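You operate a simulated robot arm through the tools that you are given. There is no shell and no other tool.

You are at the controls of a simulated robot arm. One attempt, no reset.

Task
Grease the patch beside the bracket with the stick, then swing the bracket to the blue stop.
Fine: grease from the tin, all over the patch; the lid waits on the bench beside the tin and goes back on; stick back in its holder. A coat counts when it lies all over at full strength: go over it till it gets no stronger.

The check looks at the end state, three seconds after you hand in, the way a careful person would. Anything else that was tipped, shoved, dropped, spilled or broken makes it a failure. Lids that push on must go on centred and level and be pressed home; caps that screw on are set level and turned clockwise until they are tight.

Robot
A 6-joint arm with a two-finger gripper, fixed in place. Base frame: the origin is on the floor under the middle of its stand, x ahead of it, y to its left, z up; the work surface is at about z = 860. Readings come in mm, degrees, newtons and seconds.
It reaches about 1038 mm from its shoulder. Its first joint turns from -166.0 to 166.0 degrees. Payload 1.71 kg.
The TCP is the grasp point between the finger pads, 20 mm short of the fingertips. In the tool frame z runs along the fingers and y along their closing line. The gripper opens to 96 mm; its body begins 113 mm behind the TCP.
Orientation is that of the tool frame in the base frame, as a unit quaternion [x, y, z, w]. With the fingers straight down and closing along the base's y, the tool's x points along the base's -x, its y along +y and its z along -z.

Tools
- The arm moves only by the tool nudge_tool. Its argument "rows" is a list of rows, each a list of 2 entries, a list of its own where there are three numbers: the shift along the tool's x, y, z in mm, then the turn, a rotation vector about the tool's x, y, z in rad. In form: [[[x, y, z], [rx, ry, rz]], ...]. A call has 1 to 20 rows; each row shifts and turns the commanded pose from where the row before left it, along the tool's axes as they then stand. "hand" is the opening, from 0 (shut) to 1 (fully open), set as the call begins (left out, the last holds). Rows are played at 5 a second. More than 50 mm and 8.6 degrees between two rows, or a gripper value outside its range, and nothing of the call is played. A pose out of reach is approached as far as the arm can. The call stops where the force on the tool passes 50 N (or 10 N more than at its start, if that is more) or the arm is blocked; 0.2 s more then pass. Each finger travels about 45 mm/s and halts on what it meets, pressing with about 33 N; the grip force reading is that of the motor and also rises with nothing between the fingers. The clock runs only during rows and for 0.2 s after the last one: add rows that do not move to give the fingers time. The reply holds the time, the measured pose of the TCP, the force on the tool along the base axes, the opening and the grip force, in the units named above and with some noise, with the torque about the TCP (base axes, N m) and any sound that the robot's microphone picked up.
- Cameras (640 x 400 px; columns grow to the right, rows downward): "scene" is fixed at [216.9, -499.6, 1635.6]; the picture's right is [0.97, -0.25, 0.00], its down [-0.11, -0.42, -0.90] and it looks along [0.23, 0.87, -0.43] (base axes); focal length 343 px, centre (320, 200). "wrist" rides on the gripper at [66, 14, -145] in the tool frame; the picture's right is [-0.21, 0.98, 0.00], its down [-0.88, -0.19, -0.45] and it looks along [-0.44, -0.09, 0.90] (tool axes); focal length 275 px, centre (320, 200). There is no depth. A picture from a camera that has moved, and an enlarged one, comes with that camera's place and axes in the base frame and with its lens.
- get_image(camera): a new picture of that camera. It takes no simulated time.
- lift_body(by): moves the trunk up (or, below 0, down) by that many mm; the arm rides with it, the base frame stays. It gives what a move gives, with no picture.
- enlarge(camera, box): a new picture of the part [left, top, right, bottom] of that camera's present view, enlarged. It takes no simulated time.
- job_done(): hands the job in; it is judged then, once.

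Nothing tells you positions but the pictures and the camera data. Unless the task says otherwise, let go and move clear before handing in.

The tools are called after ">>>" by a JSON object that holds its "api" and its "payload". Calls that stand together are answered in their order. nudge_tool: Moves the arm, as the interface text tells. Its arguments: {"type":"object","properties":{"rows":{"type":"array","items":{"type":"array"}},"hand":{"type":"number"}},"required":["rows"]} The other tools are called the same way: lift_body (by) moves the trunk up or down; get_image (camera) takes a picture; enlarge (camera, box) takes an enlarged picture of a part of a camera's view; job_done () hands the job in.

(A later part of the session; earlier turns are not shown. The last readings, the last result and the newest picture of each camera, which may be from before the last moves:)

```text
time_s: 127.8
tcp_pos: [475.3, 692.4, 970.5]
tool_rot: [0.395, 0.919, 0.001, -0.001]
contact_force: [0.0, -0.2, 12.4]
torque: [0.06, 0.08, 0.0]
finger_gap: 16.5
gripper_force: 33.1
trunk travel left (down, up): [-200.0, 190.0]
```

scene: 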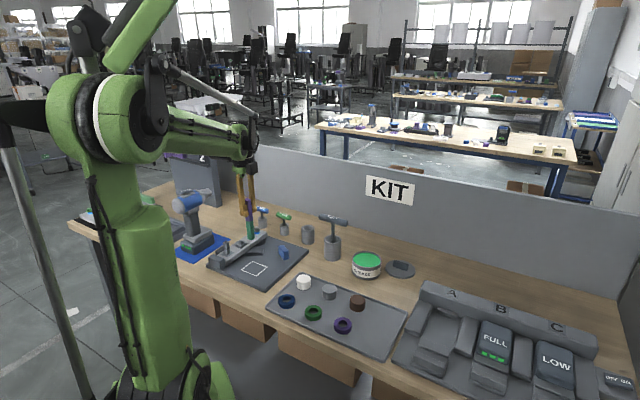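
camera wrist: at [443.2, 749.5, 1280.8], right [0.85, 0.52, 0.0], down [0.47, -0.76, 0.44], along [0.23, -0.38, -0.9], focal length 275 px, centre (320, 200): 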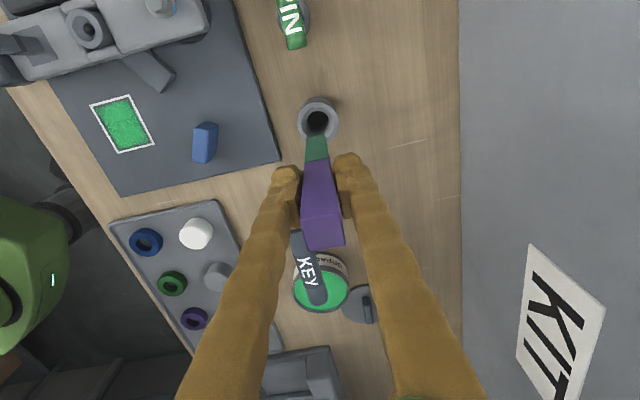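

The stick stands on the holder's bottom, with 12 N upward. I'll let go and rise straight up.

>>> {"api": "nudge_tool", "payload": {"rows": [[[0, 0, -0.5], [0, 0, 0]], [[0, 0, 0], [0, 0, 0]], [[0, 0, 0], [0, 0, 0]], [[0, 0, 0], [0, 0, 0]]], "hand": 0.5}}

>>> {"api": "nudge_tool", "payload": {"rows": [[[0, 0, -15], [0, 0, 0]], [[0, 0, -30], [0, 0, 0]], [[0, 0, -40], [0, 0, 0]], [[0, 0, -40], [0, 0, 0]], [[0, 0, 0], [0, 0, 0]]], "hand": 0.5}}

>>> {"api": "enlarge", "payload": {"camera": "scene", "box": [260, 180, 356, 270]}}

>>> {"api": "get_image", "payload": {"camera": "wrist"}}

```text
time_s: 128.8
tcp_pos: [476.8, 692.9, 970.8]
tool_rot: [0.396, 0.918, 0.0, 0.0]
contact_force: [0.0, 0.9, -0.7]
torque: [0.04, 0.01, 0.0]
finger_gap: 47.8
gripper_force: 0.0
trunk travel left (down, up): [-200.0, 190.0]
```

```text
time_s: 130.0
tcp_pos: [475.7, 694.3, 1097.3]
tool_rot: [0.396, 0.918, 0.0, -0.001]
contact_force: [-0.1, -0.4, 0.0]
torque: [0.02, -0.01, 0.0]
finger_gap: 47.9
gripper_force: 0.1
trunk travel left (down, up): [-200.0, 190.0]
```

```text
4.44 times, centred on (308, 225) of scene
camera zoom: at [216.9, -499.6, 1635.6], right [0.97, -0.25, 0.0], down [-0.11, -0.42, -0.9], along [0.23, 0.87, -0.43], focal length 1526 px, centre (373, 89)
```

zoom: 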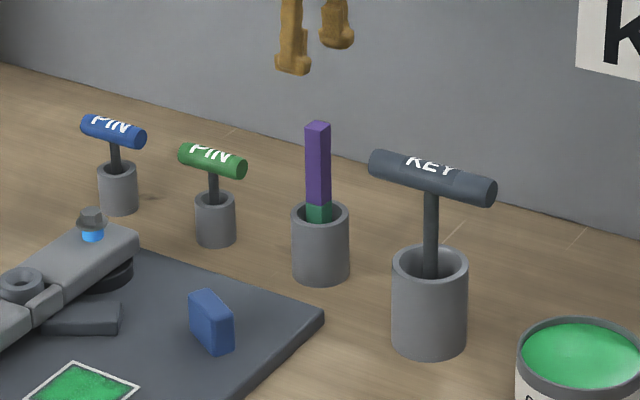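

```text
taken
camera wrist: at [440.9, 749.7, 1242.3], right [0.85, 0.52, 0.0], down [0.47, -0.76, 0.44], along [0.23, -0.38, -0.9], focal length 275 px, centre (320, 200)
```

wrist: 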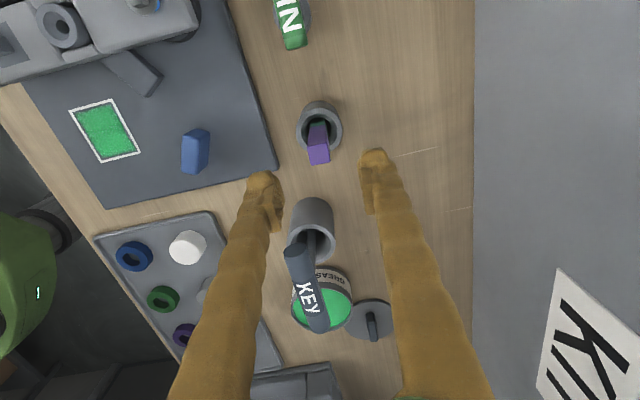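

The stick stands in its holder as it did at the start. Now for the lid: I'll move over it at (760, 418) and check its place.

>>> {"api": "nudge_tool", "payload": {"rows": [[[-44, 2, 0], [0, 0, 0]], [[-44, 2, 0], [0, 0, 0]], [[-44, 2, 0], [0, 0, 0]], [[-44, 2, 0], [0, 0, 0]], [[-44, 2, 0], [0, 0, 0]], [[-44, 2, 0], [0, 0, 0]], [[-44, 2, 0], [0, 0, 0]], [[-44, 2, 0], [0, 0, 0]], [[-44, 2, 0], [0, 0, 0]], [[0, 0, 40], [0, 0, 0]], [[0, 0, 0], [0, 0, 0]], [[0, 0, 0], [0, 0, 0]]], "hand": 0.5}}

>>> {"api": "enlarge", "payload": {"camera": "wrist", "box": [260, 60, 380, 180]}}

>>> {"api": "get_image", "payload": {"camera": "wrist"}}

```text
time_s: 132.6
tcp_pos: [761.8, 417.2, 1056.0]
tool_rot: [0.396, 0.918, 0.0, 0.0]
contact_force: [-0.1, 0.5, 0.8]
torque: [-0.04, -0.01, -0.01]
finger_gap: 48.0
gripper_force: 0.0
trunk travel left (down, up): [-200.0, 190.0]
```

```text
3.33 times, centred on (320, 120) of wrist
camera zoom: at [727.1, 473.5, 1200.9], right [0.85, 0.52, 0.0], down [0.47, -0.76, 0.44], along [0.23, -0.38, -0.9], focal length 918 px, centre (320, 467)
```

zoom: 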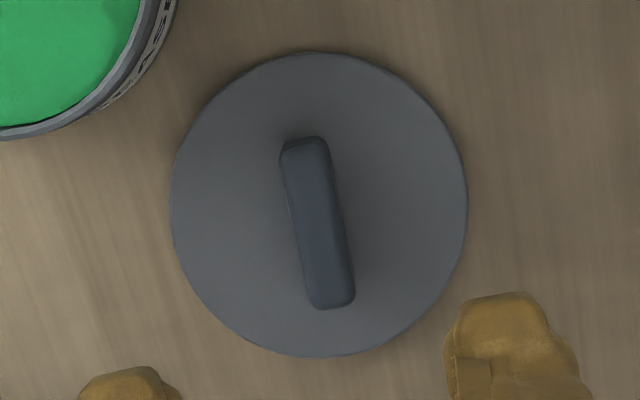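

```text
taken
camera wrist: at [727.1, 473.5, 1200.9], right [0.85, 0.52, 0.0], down [0.47, -0.76, 0.44], along [0.23, -0.38, -0.9], focal length 275 px, centre (320, 200)
```

wrist: 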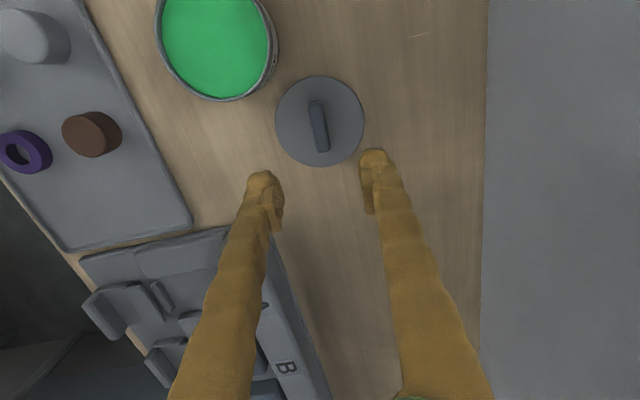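

The lid lies as I left it. I'll line up with the pose I released it in, (760.4, 418.1), and go down to grip the bar low, just above the lid's top.

>>> {"api": "nudge_tool", "payload": {"rows": [[[2.2, -0.1, 0], [0, 0, 0]], [[0, 0, 45], [0, 0, 0]], [[0, 0, 45], [0, 0, 0]], [[0, 0, 45], [0, 0, 0]], [[0, 0, 20], [0, 0, 0]], [[0, 0, 0], [0, 0, 0]], [[0, 0, 0], [0, 0, 0]]], "hand": 0.5}}

>>> {"api": "nudge_tool", "payload": {"rows": [[[0, 0, 6], [0, 0, 0]], [[0, 0, 4], [0, 0, 0]], [[0, 0, 0], [0, 0, 0]], [[0, 0, 0], [0, 0, 0]]], "hand": 0.5}}

>>> {"api": "get_image", "payload": {"camera": "wrist"}}

```text
time_s: 134.2
tcp_pos: [761.1, 419.7, 900.5]
tool_rot: [0.396, 0.918, 0.0, 0.0]
contact_force: [-0.7, 0.7, 0.1]
torque: [-0.02, -0.01, 0.02]
finger_gap: 48.0
gripper_force: 0.0
trunk travel left (down, up): [-200.0, 190.0]
```

```text
time_s: 135.2
tcp_pos: [760.7, 418.8, 890.8]
tool_rot: [0.395, 0.919, 0.0, 0.0]
contact_force: [-0.6, -0.8, -0.3]
torque: [-0.01, -0.03, 0.02]
finger_gap: 48.1
gripper_force: 0.0
trunk travel left (down, up): [-200.0, 190.0]
```

```text
taken
camera wrist: at [725.0, 475.4, 1035.8], right [0.85, 0.52, 0.0], down [0.47, -0.76, 0.44], along [0.23, -0.38, -0.9], focal length 275 px, centre (320, 200)
```

wrist: 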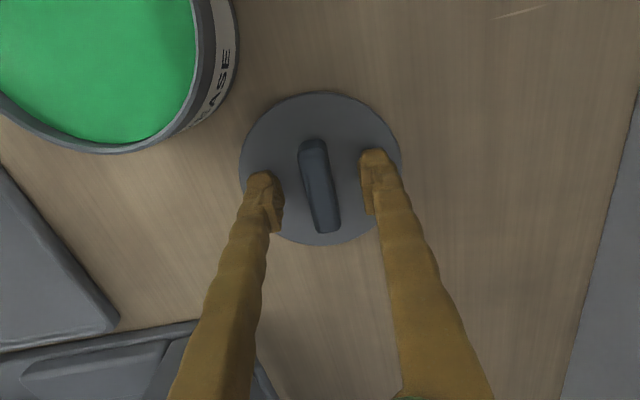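

The fingers straddle the bar at z 891. I'll go down millimetre by millimetre to find the lid's top.

>>> {"api": "nudge_tool", "payload": {"rows": [[[0, 0, 1.5], [0, 0, 0]], [[0, 0, 0], [0, 0, 0]]], "hand": 0.5}}

>>> {"api": "nudge_tool", "payload": {"rows": [[[0, 0, 1], [0, 0, 0]], [[0, 0, 0], [0, 0, 0]]], "hand": 0.5}}

>>> {"api": "nudge_tool", "payload": {"rows": [[[0, 0, 1], [0, 0, 0]], [[0, 0, 0], [0, 0, 0]]], "hand": 0.5}}

```text
time_s: 135.8
tcp_pos: [760.2, 418.8, 889.0]
tool_rot: [0.396, 0.918, 0.0, 0.0]
contact_force: [-0.4, 0.0, 0.0]
torque: [0.01, -0.01, -0.01]
finger_gap: 48.0
gripper_force: 0.1
trunk travel left (down, up): [-200.0, 190.0]
```

```text
time_s: 136.4
tcp_pos: [759.9, 419.0, 887.9]
tool_rot: [0.396, 0.918, -0.001, 0.0]
contact_force: [-0.1, 0.4, 1.6]
torque: [0.01, 0.01, -0.01]
finger_gap: 48.1
gripper_force: 0.1
trunk travel left (down, up): [-200.0, 190.0]
```

```text
time_s: 137.0
tcp_pos: [761.0, 418.7, 886.4]
tool_rot: [0.396, 0.918, 0.0, 0.0]
contact_force: [0.2, -0.2, 0.1]
torque: [0.02, 0.0, 0.02]
finger_gap: 48.1
gripper_force: 0.0
trunk travel left (down, up): [-200.0, 190.0]
```

>>> {"api": "nudge_tool", "payload": {"rows": [[[0, 0, 1], [0, 0, 0]], [[0, 0, 0], [0, 0, 0]]], "hand": 0.5}}

>>> {"api": "nudge_tool", "payload": {"rows": [[[0, 0, 1], [0, 0, 0]], [[0, 0, 0], [0, 0, 0]]], "hand": 0.5}}

>>> {"api": "enlarge", "payload": {"camera": "scene", "box": [380, 240, 428, 285]}}

```text
time_s: 137.6
tcp_pos: [760.4, 419.2, 886.2]
tool_rot: [0.395, 0.919, 0.0, 0.0]
contact_force: [2.3, 1.0, 8.7]
torque: [0.01, -0.05, 0.0]
finger_gap: 48.0
gripper_force: 0.0
trunk travel left (down, up): [-200.0, 190.0]
```

```text
time_s: 138.2
tcp_pos: [759.4, 418.2, 886.1]
tool_rot: [0.395, 0.919, 0.001, 0.001]
contact_force: [5.0, 2.1, 19.6]
torque: [-0.03, -0.05, 0.01]
finger_gap: 48.3
gripper_force: 0.1
trunk travel left (down, up): [-200.0, 190.0]
```

```text
8.89 times, centred on (404, 262) of scene
camera zoom: at [216.9, -499.6, 1635.6], right [0.97, -0.25, 0.0], down [-0.11, -0.42, -0.9], along [0.23, 0.87, -0.43], focal length 3051 px, centre (-427, -356)
```

zoom: 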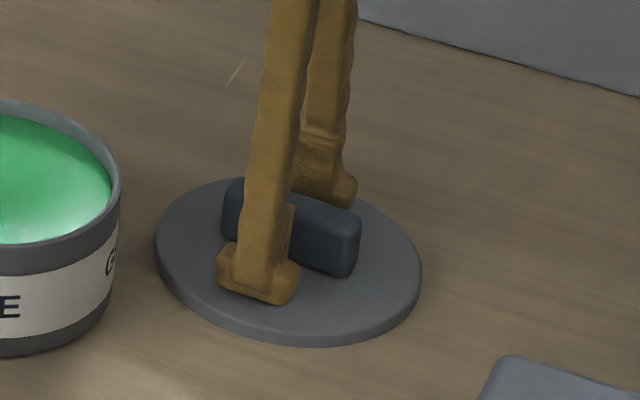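

The fingertips touch the lid's top at TCP z 886. I'll rise just over a millimetre to take the load off and close on the bar.

>>> {"api": "nudge_tool", "payload": {"rows": [[[0, 0, -1], [0, 0, 0]], [[0, 0, -0.5], [0, 0, 0]], [[0, 0, 0], [0, 0, 0]]], "hand": 0.5}}

>>> {"api": "nudge_tool", "payload": {"rows": [[[0, 0, 0], [0, 0, 0]], [[0, 0, 0], [0, 0, 0]], [[0, 0, 0], [0, 0, 0]], [[0, 0, 0], [0, 0, 0]], [[0, 0, 0], [0, 0, 0]], [[0, 0, 0], [0, 0, 0]], [[0, 0, 0], [0, 0, 0]]], "hand": 0}}

>>> {"api": "nudge_tool", "payload": {"rows": [[[0, 0, -5], [0, 0, 0]], [[0, 0, -15], [0, 0, 0]], [[0, 0, -30], [0, 0, 0]], [[0, 0, -45], [0, 0, 0]], [[0, 0, -45], [0, 0, 0]], [[0, 0, 0], [0, 0, 0]], [[0, 0, 0], [0, 0, 0]]], "hand": 0}}

>>> {"api": "get_image", "payload": {"camera": "wrist"}}

>>> {"api": "enlarge", "payload": {"camera": "scene", "box": [330, 170, 450, 290]}}

```text
time_s: 139.0
tcp_pos: [760.9, 418.5, 885.3]
tool_rot: [0.395, 0.918, 0.0, 0.0]
contact_force: [0.2, -2.1, 5.5]
torque: [-0.02, -0.04, -0.02]
finger_gap: 48.0
gripper_force: 0.3
trunk travel left (down, up): [-200.0, 190.0]
```

```text
time_s: 140.6
tcp_pos: [760.1, 418.2, 886.6]
tool_rot: [0.396, 0.918, -0.001, 0.0]
contact_force: [-3.6, -1.4, 12.7]
torque: [-0.01, 0.05, -0.01]
finger_gap: 15.5
gripper_force: 33.4
trunk travel left (down, up): [-200.0, 190.0]
```

```text
time_s: 142.2
tcp_pos: [760.8, 417.9, 1024.1]
tool_rot: [0.395, 0.919, 0.0, 0.001]
contact_force: [0.9, -0.9, 0.4]
torque: [0.0, 0.0, -0.03]
finger_gap: 15.6
gripper_force: 33.0
trunk travel left (down, up): [-200.0, 190.0]
```

```text
taken
camera wrist: at [725.6, 475.7, 1170.9], right [0.85, 0.52, 0.0], down [0.47, -0.76, 0.44], along [0.23, -0.38, -0.9], focal length 275 px, centre (320, 200)
```

wrist: 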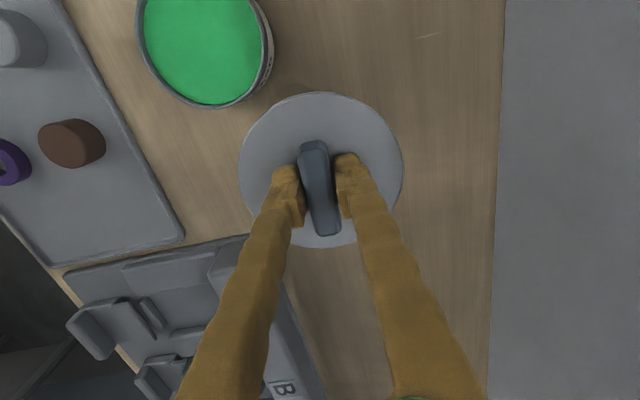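

```text
3.33 times, centred on (390, 230) of scene
camera zoom: at [216.9, -499.6, 1635.6], right [0.97, -0.25, 0.0], down [-0.11, -0.42, -0.9], along [0.23, 0.87, -0.43], focal length 1144 px, centre (87, 100)
```

zoom: 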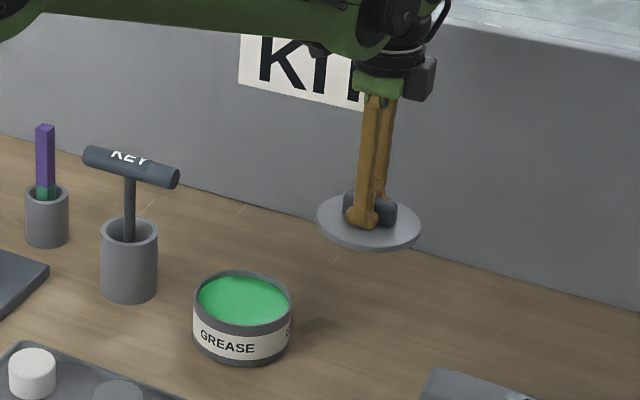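

The lid is gripped level with the fingertips at its top. Before placing it I'll check that the tin has not shifted, using the same view as at the start.

>>> {"api": "enlarge", "payload": {"camera": "scene", "box": [320, 200, 416, 290]}}

>>> {"api": "nudge_tool", "payload": {"rows": [[[33.8, -25.6, 0], [0, 0, 0]], [[33.8, -25.6, 0], [0, 0, 0]], [[33.7, -25.7, 0], [0, 0, 0]], [[0, 0, 25], [0, 0, 0]], [[0, 0, 20], [0, 0, 0]], [[0, 0, 0], [0, 0, 0]], [[0, 0, 0], [0, 0, 0]]], "hand": 0}}

>>> {"api": "enlarge", "payload": {"camera": "scene", "box": [320, 200, 416, 290]}}

>>> {"api": "get_image", "payload": {"camera": "wrist"}}

```text
4.44 times, centred on (368, 245) of scene
camera zoom: at [216.9, -499.6, 1635.6], right [0.97, -0.25, 0.0], down [-0.11, -0.42, -0.9], along [0.23, 0.87, -0.43], focal length 1526 px, centre (107, 0)
```

zoom: 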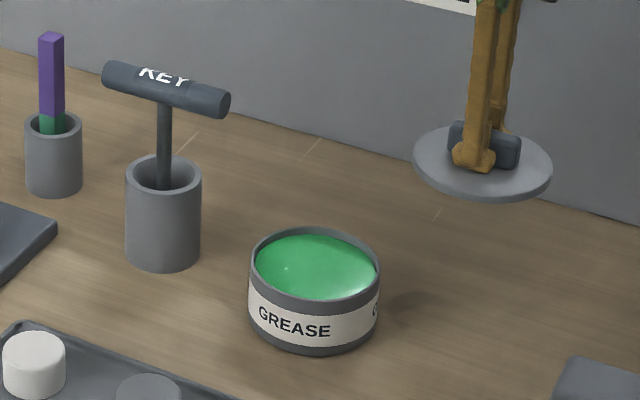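

```text
time_s: 143.8
tcp_pos: [635.1, 438.7, 980.5]
tool_rot: [0.396, 0.918, 0.0, 0.0]
contact_force: [-0.2, 0.1, -0.6]
torque: [0.01, 0.02, 0.02]
finger_gap: 15.3
gripper_force: 33.1
trunk travel left (down, up): [-200.0, 190.0]
```

```text
4.44 times, centred on (368, 245) of scene
camera zoom: at [216.9, -499.6, 1635.6], right [0.97, -0.25, 0.0], down [-0.11, -0.42, -0.9], along [0.23, 0.87, -0.43], focal length 1526 px, centre (107, 0)
```

zoom: 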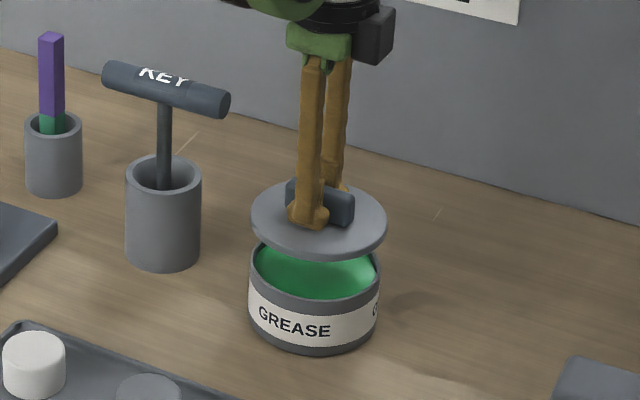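

```text
taken
camera wrist: at [599.6, 495.8, 1126.3], right [0.85, 0.52, 0.0], down [0.47, -0.76, 0.44], along [0.23, -0.38, -0.9], focal length 275 px, centre (320, 200)
```

wrist: 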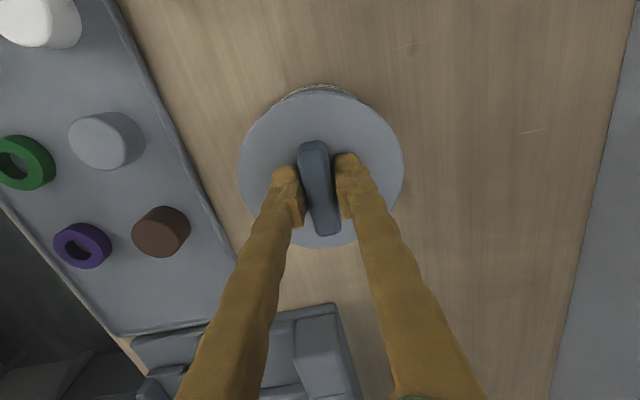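

The tin is exactly where it was and the lid hangs right over it. I'll lower it to just above the rim and then go in small steps.

>>> {"api": "nudge_tool", "payload": {"rows": [[[0, 0, 15], [0, 0, 0]], [[0, 0, 10], [0, 0, 0]], [[0, 0, 5], [0, 0, 0]], [[0, 0, 0], [0, 0, 0]]], "hand": 0}}

>>> {"api": "nudge_tool", "payload": {"rows": [[[0, 0, 1.5], [0, 0, 0]], [[0, 0, 0], [0, 0, 0]]], "hand": 0}}

>>> {"api": "nudge_tool", "payload": {"rows": [[[0, 0, 1.5], [0, 0, 0]], [[0, 0, 0], [0, 0, 0]]], "hand": 0}}

>>> {"api": "enlarge", "payload": {"camera": "scene", "box": [344, 220, 392, 290]}}

```text
time_s: 144.8
tcp_pos: [636.2, 438.6, 950.5]
tool_rot: [0.395, 0.919, 0.001, -0.001]
contact_force: [0.6, -0.1, -0.6]
torque: [0.01, -0.03, -0.01]
finger_gap: 15.2
gripper_force: 33.2
trunk travel left (down, up): [-200.0, 190.0]
```

```text
time_s: 145.4
tcp_pos: [636.1, 438.1, 949.1]
tool_rot: [0.396, 0.918, 0.0, 0.0]
contact_force: [-0.8, 0.4, -1.0]
torque: [-0.03, 0.01, 0.0]
finger_gap: 15.6
gripper_force: 33.2
trunk travel left (down, up): [-200.0, 190.0]
```

```text
time_s: 146.0
tcp_pos: [634.3, 439.6, 948.0]
tool_rot: [0.395, 0.919, 0.0, 0.0]
contact_force: [0.6, 0.1, 0.2]
torque: [-0.02, -0.03, 0.0]
finger_gap: 15.7
gripper_force: 32.8
trunk travel left (down, up): [-200.0, 190.0]
```

```text
5.71 times, centred on (368, 255) of scene
camera zoom: at [216.9, -499.6, 1635.6], right [0.97, -0.25, 0.0], down [-0.11, -0.42, -0.9], along [0.23, 0.87, -0.43], focal length 1962 px, centre (46, -114)
```

zoom: 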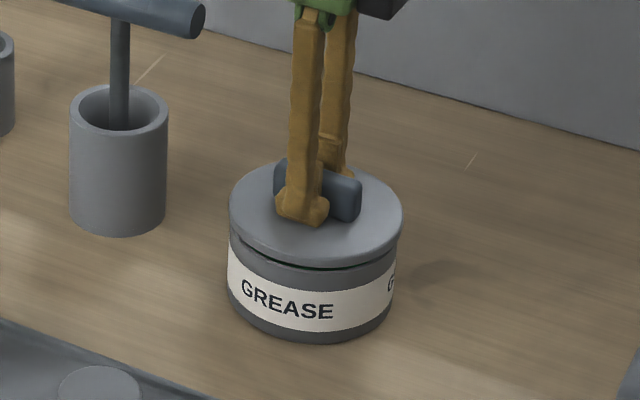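

The lid is centred on the tin to within about half a millimetre. I'll keep lowering.

>>> {"api": "nudge_tool", "payload": {"rows": [[[0, 0, 1.5], [0, 0, 0]], [[0, 0, 0], [0, 0, 0]]], "hand": 0}}

>>> {"api": "nudge_tool", "payload": {"rows": [[[0, 0, 1.5], [0, 0, 0]], [[0, 0, 0], [0, 0, 0]]], "hand": 0}}

>>> {"api": "nudge_tool", "payload": {"rows": [[[0, 0, 1], [0, 0, 0]], [[0, 0, 0], [0, 0, 0]]], "hand": 0}}

```text
time_s: 146.6
tcp_pos: [636.7, 438.6, 946.8]
tool_rot: [0.396, 0.918, 0.0, 0.0]
contact_force: [1.3, 0.2, 0.1]
torque: [0.04, -0.02, -0.02]
finger_gap: 15.5
gripper_force: 32.7
trunk travel left (down, up): [-200.0, 190.0]
```

```text
time_s: 147.2
tcp_pos: [635.4, 438.2, 945.6]
tool_rot: [0.396, 0.918, 0.0, 0.0]
contact_force: [-0.8, 0.9, -0.7]
torque: [-0.01, 0.01, 0.01]
finger_gap: 15.5
gripper_force: 33.0
trunk travel left (down, up): [-200.0, 190.0]
```

```text
time_s: 147.8
tcp_pos: [634.2, 437.7, 944.5]
tool_rot: [0.395, 0.919, 0.0, 0.0]
contact_force: [-0.2, -0.4, -0.4]
torque: [0.02, 0.02, -0.01]
finger_gap: 15.5
gripper_force: 33.0
trunk travel left (down, up): [-200.0, 190.0]
```

>>> {"api": "nudge_tool", "payload": {"rows": [[[0.8, 0.1, 0], [0, 0, 0]], [[0, 0, 1], [0, 0, 0]], [[0, 0, 0], [0, 0, 0]]], "hand": 0}}

>>> {"api": "nudge_tool", "payload": {"rows": [[[0, 0, 1], [0, 0, 0]], [[0, 0, 0], [0, 0, 0]]], "hand": 0}}

>>> {"api": "nudge_tool", "payload": {"rows": [[[0, 0, 1], [0, 0, 0]], [[0, 0, 0], [0, 0, 0]]], "hand": 0}}

>>> {"api": "enlarge", "payload": {"camera": "scene", "box": [344, 220, 392, 290]}}

```text
time_s: 148.6
tcp_pos: [633.9, 439.5, 943.4]
tool_rot: [0.395, 0.919, 0.0, 0.0]
contact_force: [0.0, -0.5, -1.0]
torque: [-0.04, 0.0, 0.01]
finger_gap: 15.2
gripper_force: 33.0
trunk travel left (down, up): [-200.0, 190.0]
```

```text
time_s: 149.2
tcp_pos: [635.7, 439.0, 941.6]
tool_rot: [0.395, 0.919, 0.001, 0.0]
contact_force: [-0.3, 0.2, 0.2]
torque: [0.03, 0.0, 0.0]
finger_gap: 15.4
gripper_force: 32.9
trunk travel left (down, up): [-200.0, 190.0]
```

```text
time_s: 149.8
tcp_pos: [635.7, 439.1, 942.6]
tool_rot: [0.395, 0.919, 0.001, 0.0]
contact_force: [6.3, 2.4, 23.7]
torque: [-0.03, -0.11, 0.02]
finger_gap: 15.3
gripper_force: 33.3
trunk travel left (down, up): [-200.0, 190.0]
heard: snap
```

```text
5.71 times, centred on (368, 255) of scene
camera zoom: at [216.9, -499.6, 1635.6], right [0.97, -0.25, 0.0], down [-0.11, -0.42, -0.9], along [0.23, 0.87, -0.43], focal length 1962 px, centre (46, -114)
```

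zoom: 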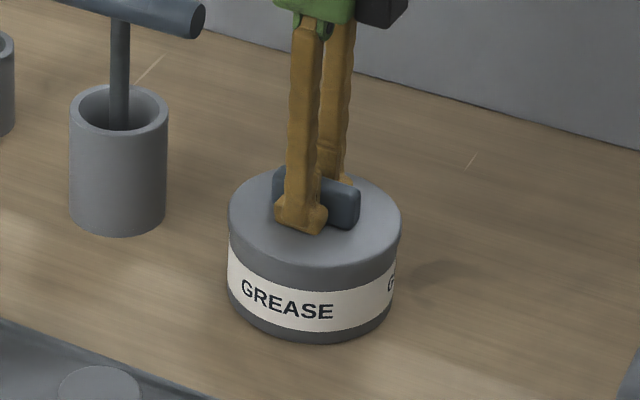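

I heard the snap at 24 N and the lid now sits flush as it did at first. I'll press half a millimetre more to be sure it is home, then let go.

>>> {"api": "nudge_tool", "payload": {"rows": [[[0, 0, 0.6], [0, 0, 0]], [[0, 0, 0], [0, 0, 0]]], "hand": 0}}

>>> {"api": "nudge_tool", "payload": {"rows": [[[0, 0, 0.4], [0, 0, 0]], [[0, 0, 0], [0, 0, 0]]], "hand": 0}}

```text
time_s: 150.4
tcp_pos: [635.0, 438.7, 941.6]
tool_rot: [0.395, 0.919, 0.001, 0.0]
contact_force: [12.1, 7.0, 39.8]
torque: [0.07, -0.22, -0.06]
finger_gap: 15.3
gripper_force: 33.0
trunk travel left (down, up): [-200.0, 190.0]
```

```text
time_s: 150.9
tcp_pos: [618.3, 439.5, 951.9]
tool_rot: [0.395, 0.919, 0.004, 0.007]
contact_force: [-0.6, 0.2, 0.4]
torque: [0.04, -0.14, 0.0]
finger_gap: 15.4
gripper_force: 32.3
trunk travel left (down, up): [-200.0, 190.0]
heard: snap
stopped in row 2: the force on the tool passed its limit at 54 N (the readings are from after the stop); the commanded pose is now the measured one
```

The force limit stopped the move and the arm then jumped about 17 mm in -x and 10 mm up while still holding the bar. I need to see at once what happened to the lid and the tin.

>>> {"api": "enlarge", "payload": {"camera": "scene", "box": [344, 220, 392, 290]}}

>>> {"api": "get_image", "payload": {"camera": "wrist"}}

>>> {"api": "enlarge", "payload": {"camera": "scene", "box": [320, 200, 416, 290]}}

```text
5.71 times, centred on (368, 255) of scene
camera zoom: at [216.9, -499.6, 1635.6], right [0.97, -0.25, 0.0], down [-0.11, -0.42, -0.9], along [0.23, 0.87, -0.43], focal length 1962 px, centre (46, -114)
```

zoom: 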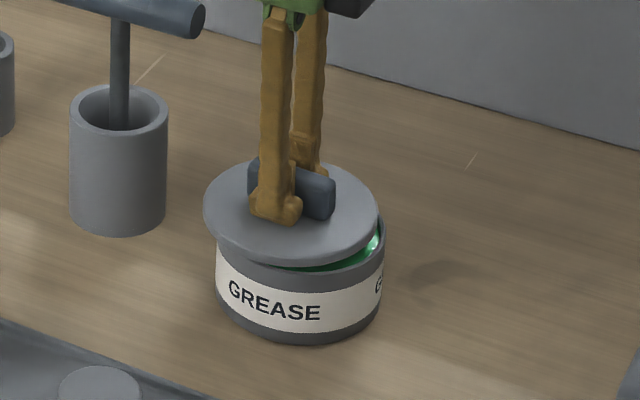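

```text
taken
camera wrist: at [580.0, 496.0, 1096.4], right [0.85, 0.52, 0.02], down [0.46, -0.76, 0.45], along [0.25, -0.38, -0.89], focal length 275 px, centre (320, 200)
```

wrist: 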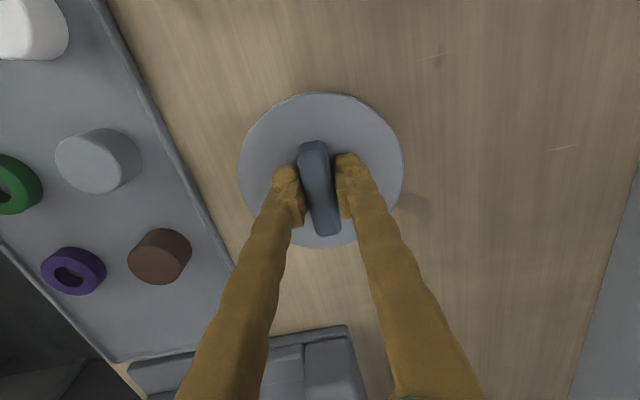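

```text
4.44 times, centred on (368, 245) of scene
camera zoom: at [216.9, -499.6, 1635.6], right [0.97, -0.25, 0.0], down [-0.11, -0.42, -0.9], along [0.23, 0.87, -0.43], focal length 1526 px, centre (107, 0)
```

zoom: 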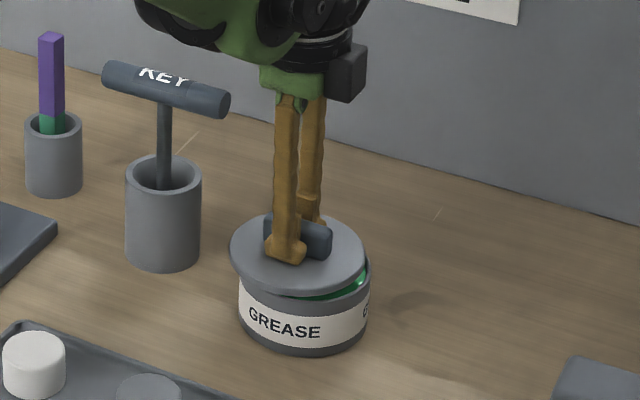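

The lid has come off again in the grip and the tin has been dragged about 8 mm; after a force stop the arm settles with a fixed offset of about -15 mm in x and a slight tilt. I'll raise the lid clear, take out the tilt, and look at the tin.

>>> {"api": "nudge_tool", "payload": {"rows": [[[0, 0, -5], [0, 0, 0]], [[0, 0, -15], [0, 0, 0]], [[0, 0, -30], [0.0129, 0.0097, 0]], [[0, 0, -20], [0, 0, 0]], [[0, 0, 0], [0, 0, 0]], [[0, 0, 0], [0, 0, 0]]], "hand": 0}}

>>> {"api": "enlarge", "payload": {"camera": "scene", "box": [320, 200, 416, 290]}}

>>> {"api": "enlarge", "payload": {"camera": "scene", "box": [344, 220, 392, 290]}}

>>> {"api": "get_image", "payload": {"camera": "wrist"}}

```text
time_s: 152.3
tcp_pos: [620.7, 439.7, 1019.3]
tool_rot: [0.396, 0.918, -0.001, 0.0]
contact_force: [0.9, 0.4, -1.1]
torque: [-0.01, -0.01, -0.04]
finger_gap: 15.7
gripper_force: 33.0
trunk travel left (down, up): [-200.0, 190.0]
```

```text
4.44 times, centred on (368, 245) of scene
camera zoom: at [216.9, -499.6, 1635.6], right [0.97, -0.25, 0.0], down [-0.11, -0.42, -0.9], along [0.23, 0.87, -0.43], focal length 1526 px, centre (107, 0)
```

zoom: 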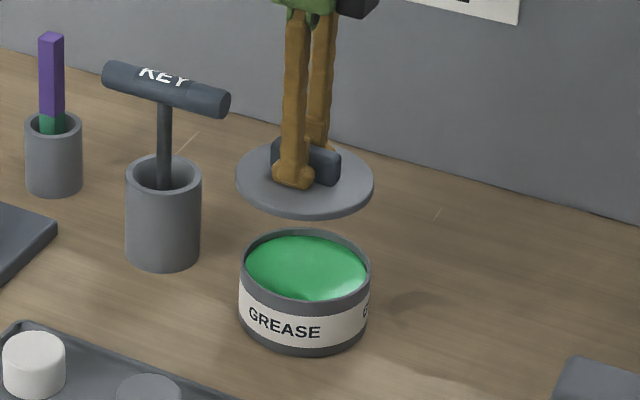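

```text
5.71 times, centred on (368, 255) of scene
camera zoom: at [216.9, -499.6, 1635.6], right [0.97, -0.25, 0.0], down [-0.11, -0.42, -0.9], along [0.23, 0.87, -0.43], focal length 1962 px, centre (46, -114)
```

zoom: 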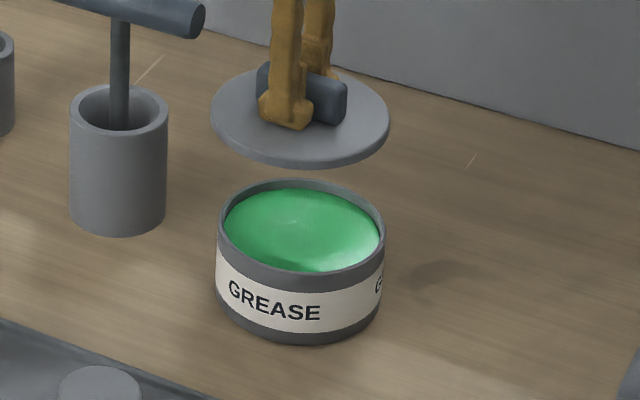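

```text
taken
camera wrist: at [585.7, 496.7, 1164.9], right [0.85, 0.52, 0.0], down [0.47, -0.76, 0.44], along [0.23, -0.38, -0.9], focal length 275 px, centre (320, 200)
```

wrist: 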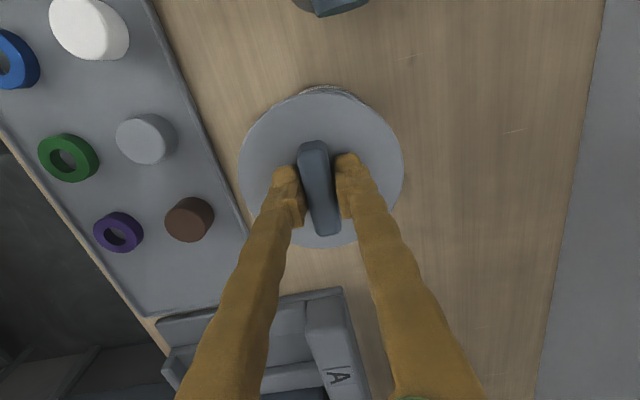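

The tin stands upright about 8 mm from its first place and nothing is spilled. I'll raise the lid and step back so the wrist camera can see the tin's rim and fix its centre.

>>> {"api": "nudge_tool", "payload": {"rows": [[[0, 0, -45], [0, 0, 0]], [[0, 0, -45], [0, 0, 0]], [[0, 0, -45], [0, 0, 0]], [[-43, 0, 0], [0, 0, 0]], [[-42, 0, 0], [0, 0, 0]], [[0, 0, 0], [0, 0, 0]], [[0, 0, 0], [0, 0, 0]]], "hand": 0}}

>>> {"api": "get_image", "payload": {"camera": "wrist"}}

>>> {"api": "enlarge", "payload": {"camera": "wrist", "box": [260, 0, 380, 110]}}

>>> {"api": "enlarge", "payload": {"camera": "scene", "box": [350, 242, 386, 284]}}

```text
time_s: 153.9
tcp_pos: [679.8, 378.8, 1153.0]
tool_rot: [0.395, 0.919, 0.0, 0.0]
contact_force: [0.4, -1.1, -0.7]
torque: [0.01, 0.05, -0.04]
finger_gap: 15.2
gripper_force: 32.4
trunk travel left (down, up): [-200.0, 190.0]
```

```text
taken
camera wrist: at [644.6, 435.6, 1299.4], right [0.85, 0.52, 0.0], down [0.47, -0.76, 0.44], along [0.23, -0.38, -0.9], focal length 275 px, centre (320, 200)
```

wrist: 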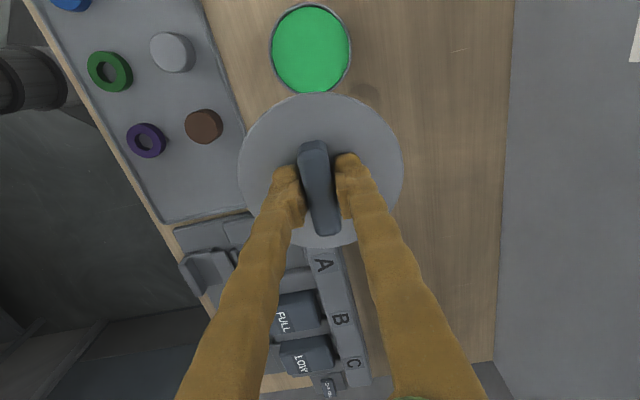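

```text
3.64 times, centred on (320, 55) of wrist
camera zoom: at [644.6, 435.6, 1299.4], right [0.85, 0.52, 0.0], down [0.47, -0.76, 0.44], along [0.23, -0.38, -0.9], focal length 1001 px, centre (320, 727)
```

zoom: 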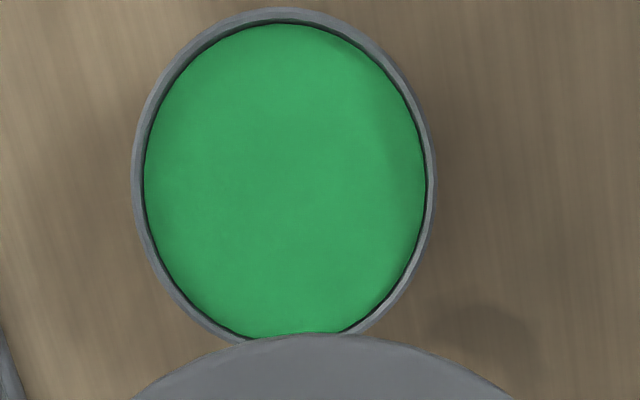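

```text
9.52 times, centred on (368, 263) of scene
camera zoom: at [216.9, -499.6, 1635.6], right [0.97, -0.25, 0.0], down [-0.11, -0.42, -0.9], along [0.23, 0.87, -0.43], focal length 3269 px, centre (-137, -400)
```

zoom: 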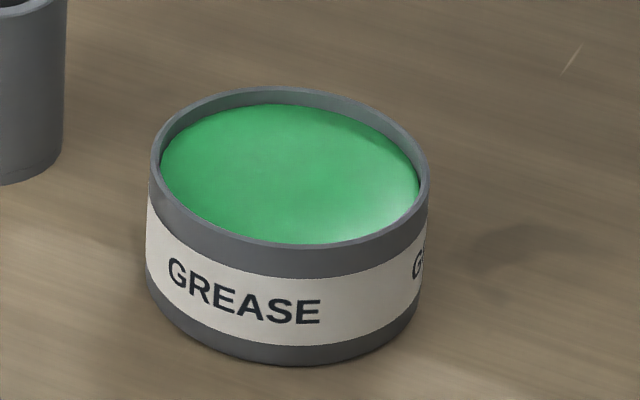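

I now place the tin's centre at about (628, 439.5), some 7 mm from where it was, with a rim radius of 51 mm. I'll bring the lid back over that centre and lower it to just above the rim.

>>> {"api": "nudge_tool", "payload": {"rows": [[[40, 2, 0], [0, 0, 0]], [[40, 1.9, 0], [0, 0, 0]], [[0, 0, 45], [0, 0, 0]], [[0, 0, 45], [0, 0, 0]], [[0, 0, 45], [0, 0, 0]], [[0, 0, 40], [0, 0, 0]], [[0, 0, 20], [0, 0, 0]], [[0, 0, 0], [0, 0, 0]], [[0, 0, 0], [0, 0, 0]]], "hand": 0}}

>>> {"api": "enlarge", "payload": {"camera": "scene", "box": [344, 220, 392, 290]}}

>>> {"api": "get_image", "payload": {"camera": "wrist"}}

```text
time_s: 155.9
tcp_pos: [627.1, 439.1, 960.3]
tool_rot: [0.396, 0.918, -0.001, 0.0]
contact_force: [0.6, 0.2, -0.5]
torque: [-0.01, 0.0, 0.01]
finger_gap: 15.4
gripper_force: 32.9
trunk travel left (down, up): [-200.0, 190.0]
```

```text
5.71 times, centred on (368, 255) of scene
camera zoom: at [216.9, -499.6, 1635.6], right [0.97, -0.25, 0.0], down [-0.11, -0.42, -0.9], along [0.23, 0.87, -0.43], focal length 1962 px, centre (46, -114)
```

zoom: 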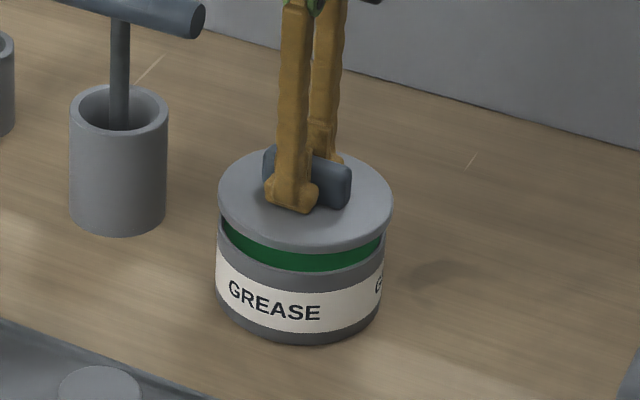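

```text
taken
camera wrist: at [592.3, 495.6, 1105.1], right [0.85, 0.52, 0.0], down [0.47, -0.76, 0.44], along [0.23, -0.38, -0.9], focal length 275 px, centre (320, 200)
```

wrist: 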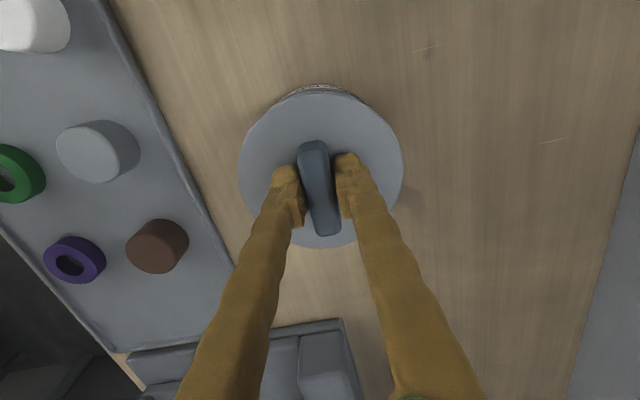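

The lid looks centred. I'll lower it to the same height as in my earlier reference view and compare before going further.

>>> {"api": "nudge_tool", "payload": {"rows": [[[0, 0, 8], [0, 0, 0]], [[0, 0, 4], [0, 0, 0]], [[0, 0, 0], [0, 0, 0]], [[0, 0, 0], [0, 0, 0]]], "hand": 0}}

>>> {"api": "enlarge", "payload": {"camera": "scene", "box": [344, 220, 392, 290]}}

>>> {"api": "enlarge", "payload": {"camera": "wrist", "box": [230, 70, 410, 130]}}

```text
time_s: 156.9
tcp_pos: [626.9, 438.5, 947.9]
tool_rot: [0.395, 0.919, -0.001, 0.0]
contact_force: [-0.3, 0.4, -0.2]
torque: [0.0, 0.02, 0.03]
finger_gap: 15.5
gripper_force: 32.9
trunk travel left (down, up): [-200.0, 190.0]
```

```text
5.71 times, centred on (368, 255) of scene
camera zoom: at [216.9, -499.6, 1635.6], right [0.97, -0.25, 0.0], down [-0.11, -0.42, -0.9], along [0.23, 0.87, -0.43], focal length 1962 px, centre (46, -114)
```

zoom: 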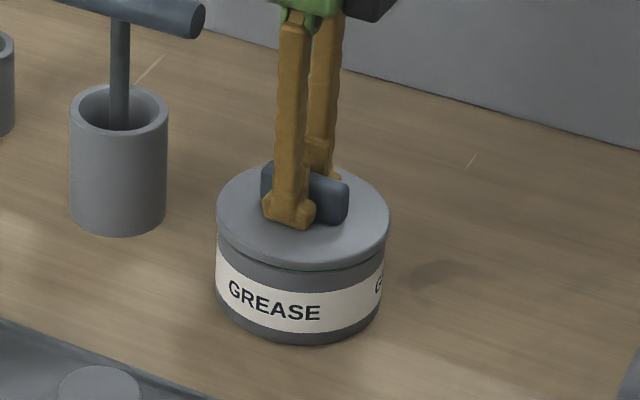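

```text
3.56 times, centred on (320, 100) of wrist
camera zoom: at [591.6, 495.8, 1093.0], right [0.85, 0.52, 0.0], down [0.47, -0.76, 0.44], along [0.23, -0.38, -0.9], focal length 979 px, centre (320, 556)
```

zoom: 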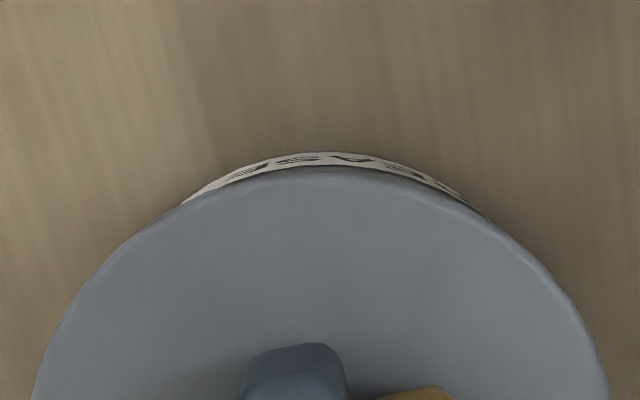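

I'll enlarge further to judge how evenly the lid overhangs the tin.

>>> {"api": "enlarge", "payload": {"camera": "scene", "box": [350, 242, 386, 284]}}

>>> {"api": "enlarge", "payload": {"camera": "scene", "box": [352, 252, 384, 276]}}

```text
9.52 times, centred on (368, 263) of scene
camera zoom: at [216.9, -499.6, 1635.6], right [0.97, -0.25, 0.0], down [-0.11, -0.42, -0.9], along [0.23, 0.87, -0.43], focal length 3269 px, centre (-137, -400)
```

zoom: 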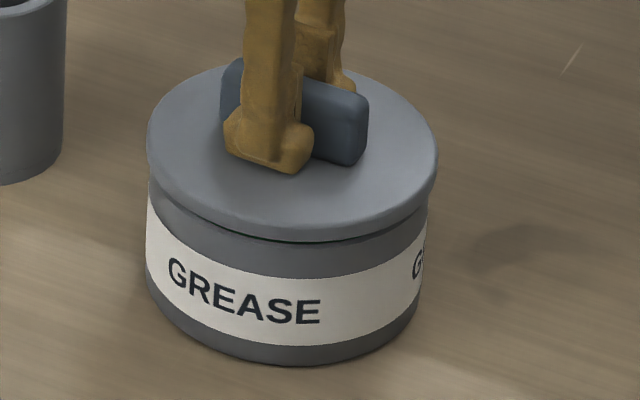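

```text
16.00 times, centred on (368, 264) of scene
camera zoom: at [216.9, -499.6, 1635.6], right [0.97, -0.25, 0.0], down [-0.11, -0.42, -0.9], along [0.23, 0.87, -0.43], focal length 5492 px, centre (-448, -824)
```

zoom: 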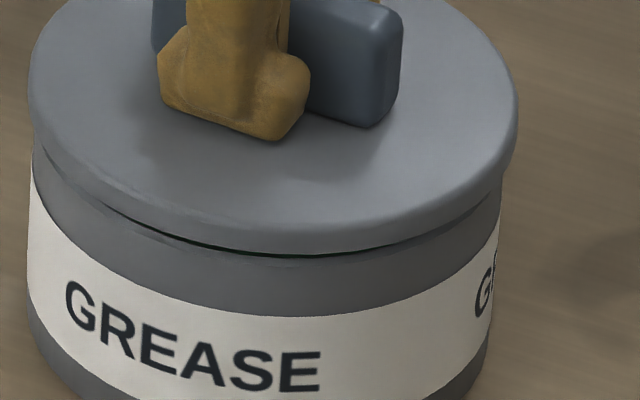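

The lid sits about 1.5 mm too near the camera relative to the tin. I'll shift it by (1.0, 1.2) in the tool frame and look again.

>>> {"api": "nudge_tool", "payload": {"rows": [[[1.0, 1.2, 0], [0, 0, 0]], [[0, 0, 0], [0, 0, 0]], [[0, 0, 0], [0, 0, 0]]], "hand": 0}}

>>> {"api": "enlarge", "payload": {"camera": "scene", "box": [352, 252, 384, 276]}}

>>> {"api": "enlarge", "payload": {"camera": "wrist", "box": [230, 70, 410, 130]}}

```text
time_s: 157.7
tcp_pos: [627.0, 439.6, 947.6]
tool_rot: [0.396, 0.918, -0.001, -0.001]
contact_force: [-0.4, -0.2, -0.7]
torque: [0.02, 0.02, 0.03]
finger_gap: 15.3
gripper_force: 33.2
trunk travel left (down, up): [-200.0, 190.0]
```

```text
16.00 times, centred on (368, 264) of scene
camera zoom: at [216.9, -499.6, 1635.6], right [0.97, -0.25, 0.0], down [-0.11, -0.42, -0.9], along [0.23, 0.87, -0.43], focal length 5492 px, centre (-448, -824)
```

zoom: 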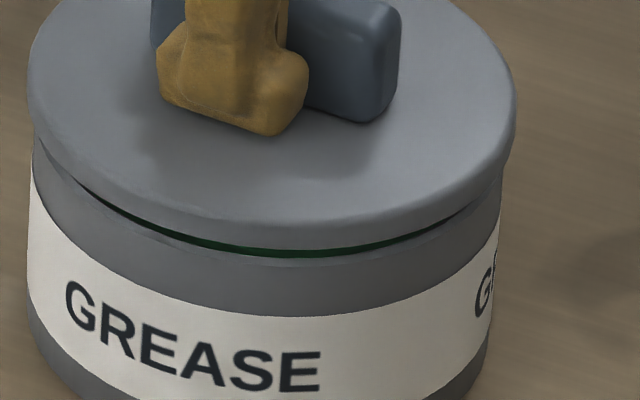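

```text
3.56 times, centred on (320, 100) of wrist
camera zoom: at [591.9, 497.2, 1093.2], right [0.85, 0.52, 0.0], down [0.47, -0.76, 0.44], along [0.23, -0.38, -0.9], focal length 979 px, centre (320, 556)
```

zoom: 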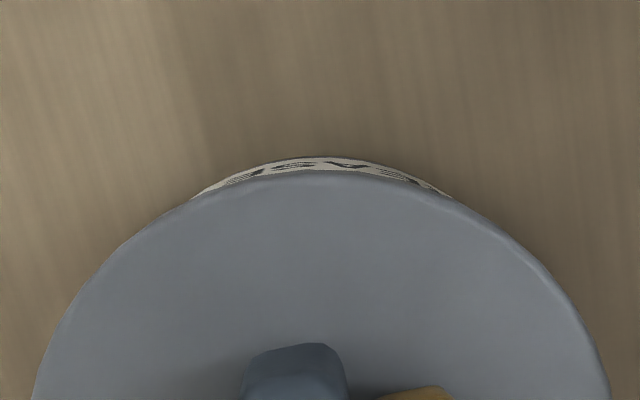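

The view now matches the reference, with the lid centred to within half a millimetre. I'll lower it gently until it snaps home, keeping well under the force limit.

>>> {"api": "nudge_tool", "payload": {"rows": [[[0, 0, 2], [0, 0, 0]], [[0, 0, 1.5], [0, 0, 0]], [[0, 0, 0], [0, 0, 0]]], "hand": 0}}

>>> {"api": "nudge_tool", "payload": {"rows": [[[0, 0, 1], [0, 0, 0]], [[0, 0, 0], [0, 0, 0]]], "hand": 0}}

>>> {"api": "nudge_tool", "payload": {"rows": [[[0, 0, 1], [0, 0, 0]], [[0, 0, 0], [0, 0, 0]]], "hand": 0}}

```text
time_s: 158.5
tcp_pos: [627.8, 439.9, 944.0]
tool_rot: [0.396, 0.918, -0.001, -0.001]
contact_force: [-0.2, 0.8, -0.4]
torque: [0.0, -0.02, -0.01]
finger_gap: 15.6
gripper_force: 32.9
trunk travel left (down, up): [-200.0, 190.0]
```

```text
time_s: 159.1
tcp_pos: [627.4, 439.2, 943.4]
tool_rot: [0.396, 0.918, -0.002, 0.0]
contact_force: [0.6, 0.1, -0.8]
torque: [-0.01, -0.01, 0.01]
finger_gap: 15.4
gripper_force: 33.3
trunk travel left (down, up): [-200.0, 190.0]
```

```text
time_s: 159.7
tcp_pos: [627.8, 441.3, 942.8]
tool_rot: [0.395, 0.919, -0.001, 0.0]
contact_force: [0.6, 0.3, 0.1]
torque: [0.01, -0.01, 0.01]
finger_gap: 15.5
gripper_force: 33.1
trunk travel left (down, up): [-200.0, 190.0]
```

>>> {"api": "nudge_tool", "payload": {"rows": [[[0, 0, 0.6], [0, 0, 0]], [[0, 0, 0], [0, 0, 0]]], "hand": 0}}

>>> {"api": "nudge_tool", "payload": {"rows": [[[0, 0, 0.6], [0, 0, 0]], [[0, 0, 0], [0, 0, 0]]], "hand": 0}}

>>> {"api": "enlarge", "payload": {"camera": "scene", "box": [352, 252, 384, 276]}}

```text
time_s: 160.3
tcp_pos: [626.8, 440.6, 941.7]
tool_rot: [0.395, 0.919, 0.0, 0.0]
contact_force: [0.6, -1.0, 11.4]
torque: [0.1, 0.09, -0.03]
finger_gap: 15.5
gripper_force: 32.5
trunk travel left (down, up): [-200.0, 190.0]
heard: snap
```

```text
time_s: 160.9
tcp_pos: [627.9, 441.4, 942.0]
tool_rot: [0.395, 0.919, -0.001, 0.0]
contact_force: [2.6, 1.8, 28.5]
torque: [0.08, -0.03, 0.01]
finger_gap: 15.5
gripper_force: 32.9
trunk travel left (down, up): [-200.0, 190.0]
```

```text
16.00 times, centred on (368, 264) of scene
camera zoom: at [216.9, -499.6, 1635.6], right [0.97, -0.25, 0.0], down [-0.11, -0.42, -0.9], along [0.23, 0.87, -0.43], focal length 5492 px, centre (-448, -824)
```

zoom: 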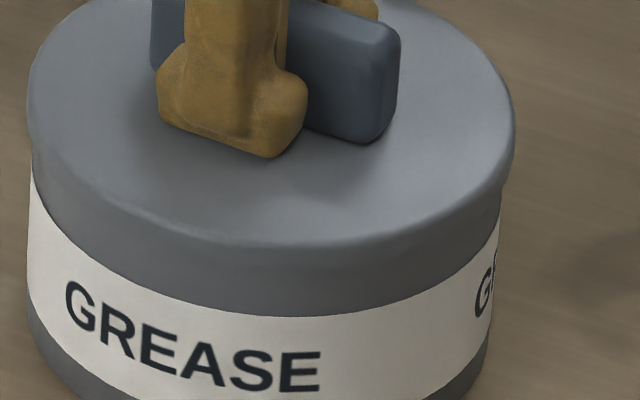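

Snap heard, and the lid sits flush and level all round under 28 N. I'll ease the pressure off, then slide the closed tin gently back the 7 mm it was dragged.

>>> {"api": "nudge_tool", "payload": {"rows": [[[0, 0, -0.5], [0, 0, 0]], [[0, 0, -0.4], [0, 0, 0]], [[0, 0, 0], [0, 0, 0]]], "hand": 0}}

>>> {"api": "nudge_tool", "payload": {"rows": [[[-1, 0.8, 0], [0, 0, 0]], [[-1, 0.8, 0], [0, 0, 0]], [[0, 0, 0], [0, 0, 0]]], "hand": 0}}

>>> {"api": "enlarge", "payload": {"camera": "scene", "box": [344, 220, 392, 290]}}

```text
time_s: 161.7
tcp_pos: [626.2, 440.3, 942.7]
tool_rot: [0.396, 0.918, 0.0, 0.0]
contact_force: [6.3, 6.1, 21.1]
torque: [0.1, -0.1, 0.03]
finger_gap: 15.6
gripper_force: 33.3
trunk travel left (down, up): [-200.0, 190.0]
```

```text
time_s: 162.5
tcp_pos: [630.4, 440.8, 942.6]
tool_rot: [0.396, 0.918, -0.001, -0.001]
contact_force: [-5.1, -1.3, 6.6]
torque: [0.08, 0.19, 0.09]
finger_gap: 15.2
gripper_force: 32.7
trunk travel left (down, up): [-200.0, 190.0]
```

```text
5.71 times, centred on (368, 255) of scene
camera zoom: at [216.9, -499.6, 1635.6], right [0.97, -0.25, 0.0], down [-0.11, -0.42, -0.9], along [0.23, 0.87, -0.43], focal length 1962 px, centre (46, -114)
```

zoom: 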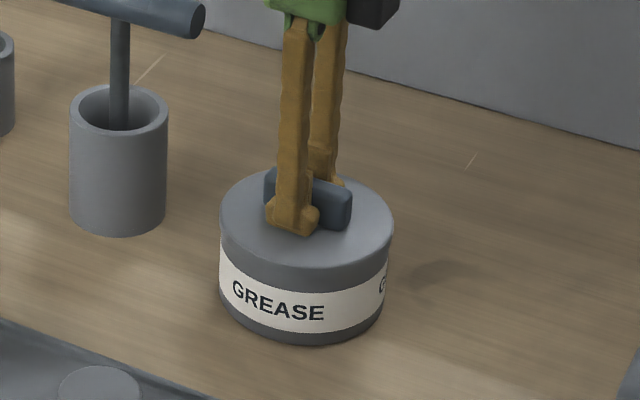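

The closed tin slides along with the lid firmly on. I'll continue in small steps.

>>> {"api": "nudge_tool", "payload": {"rows": [[[-1, 0.8, -0.1], [0, 0, 0]], [[-1, 0.8, -0.1], [0, 0, 0]], [[-1, 0.8, 0], [0, 0, 0]], [[0, 0, 0], [0, 0, 0]]], "hand": 0}}

>>> {"api": "enlarge", "payload": {"camera": "scene", "box": [344, 220, 392, 290]}}

```text
time_s: 163.5
tcp_pos: [635.0, 439.5, 941.9]
tool_rot: [0.396, 0.918, -0.001, 0.0]
contact_force: [-0.1, -0.2, -0.8]
torque: [0.0, 0.01, 0.02]
finger_gap: 15.3
gripper_force: 33.4
trunk travel left (down, up): [-200.0, 190.0]
heard: snap
```

```text
5.71 times, centred on (368, 255) of scene
camera zoom: at [216.9, -499.6, 1635.6], right [0.97, -0.25, 0.0], down [-0.11, -0.42, -0.9], along [0.23, 0.87, -0.43], focal length 1962 px, centre (46, -114)
```

zoom: 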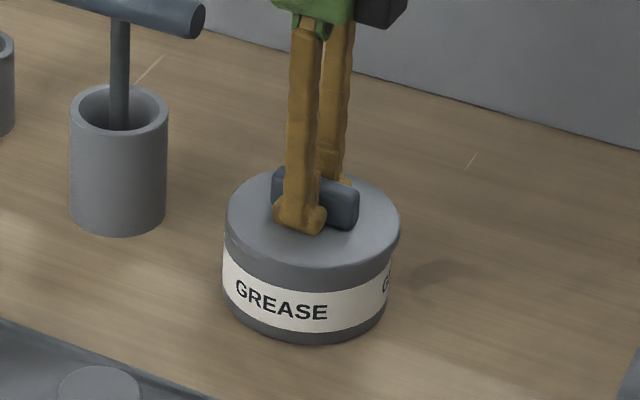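

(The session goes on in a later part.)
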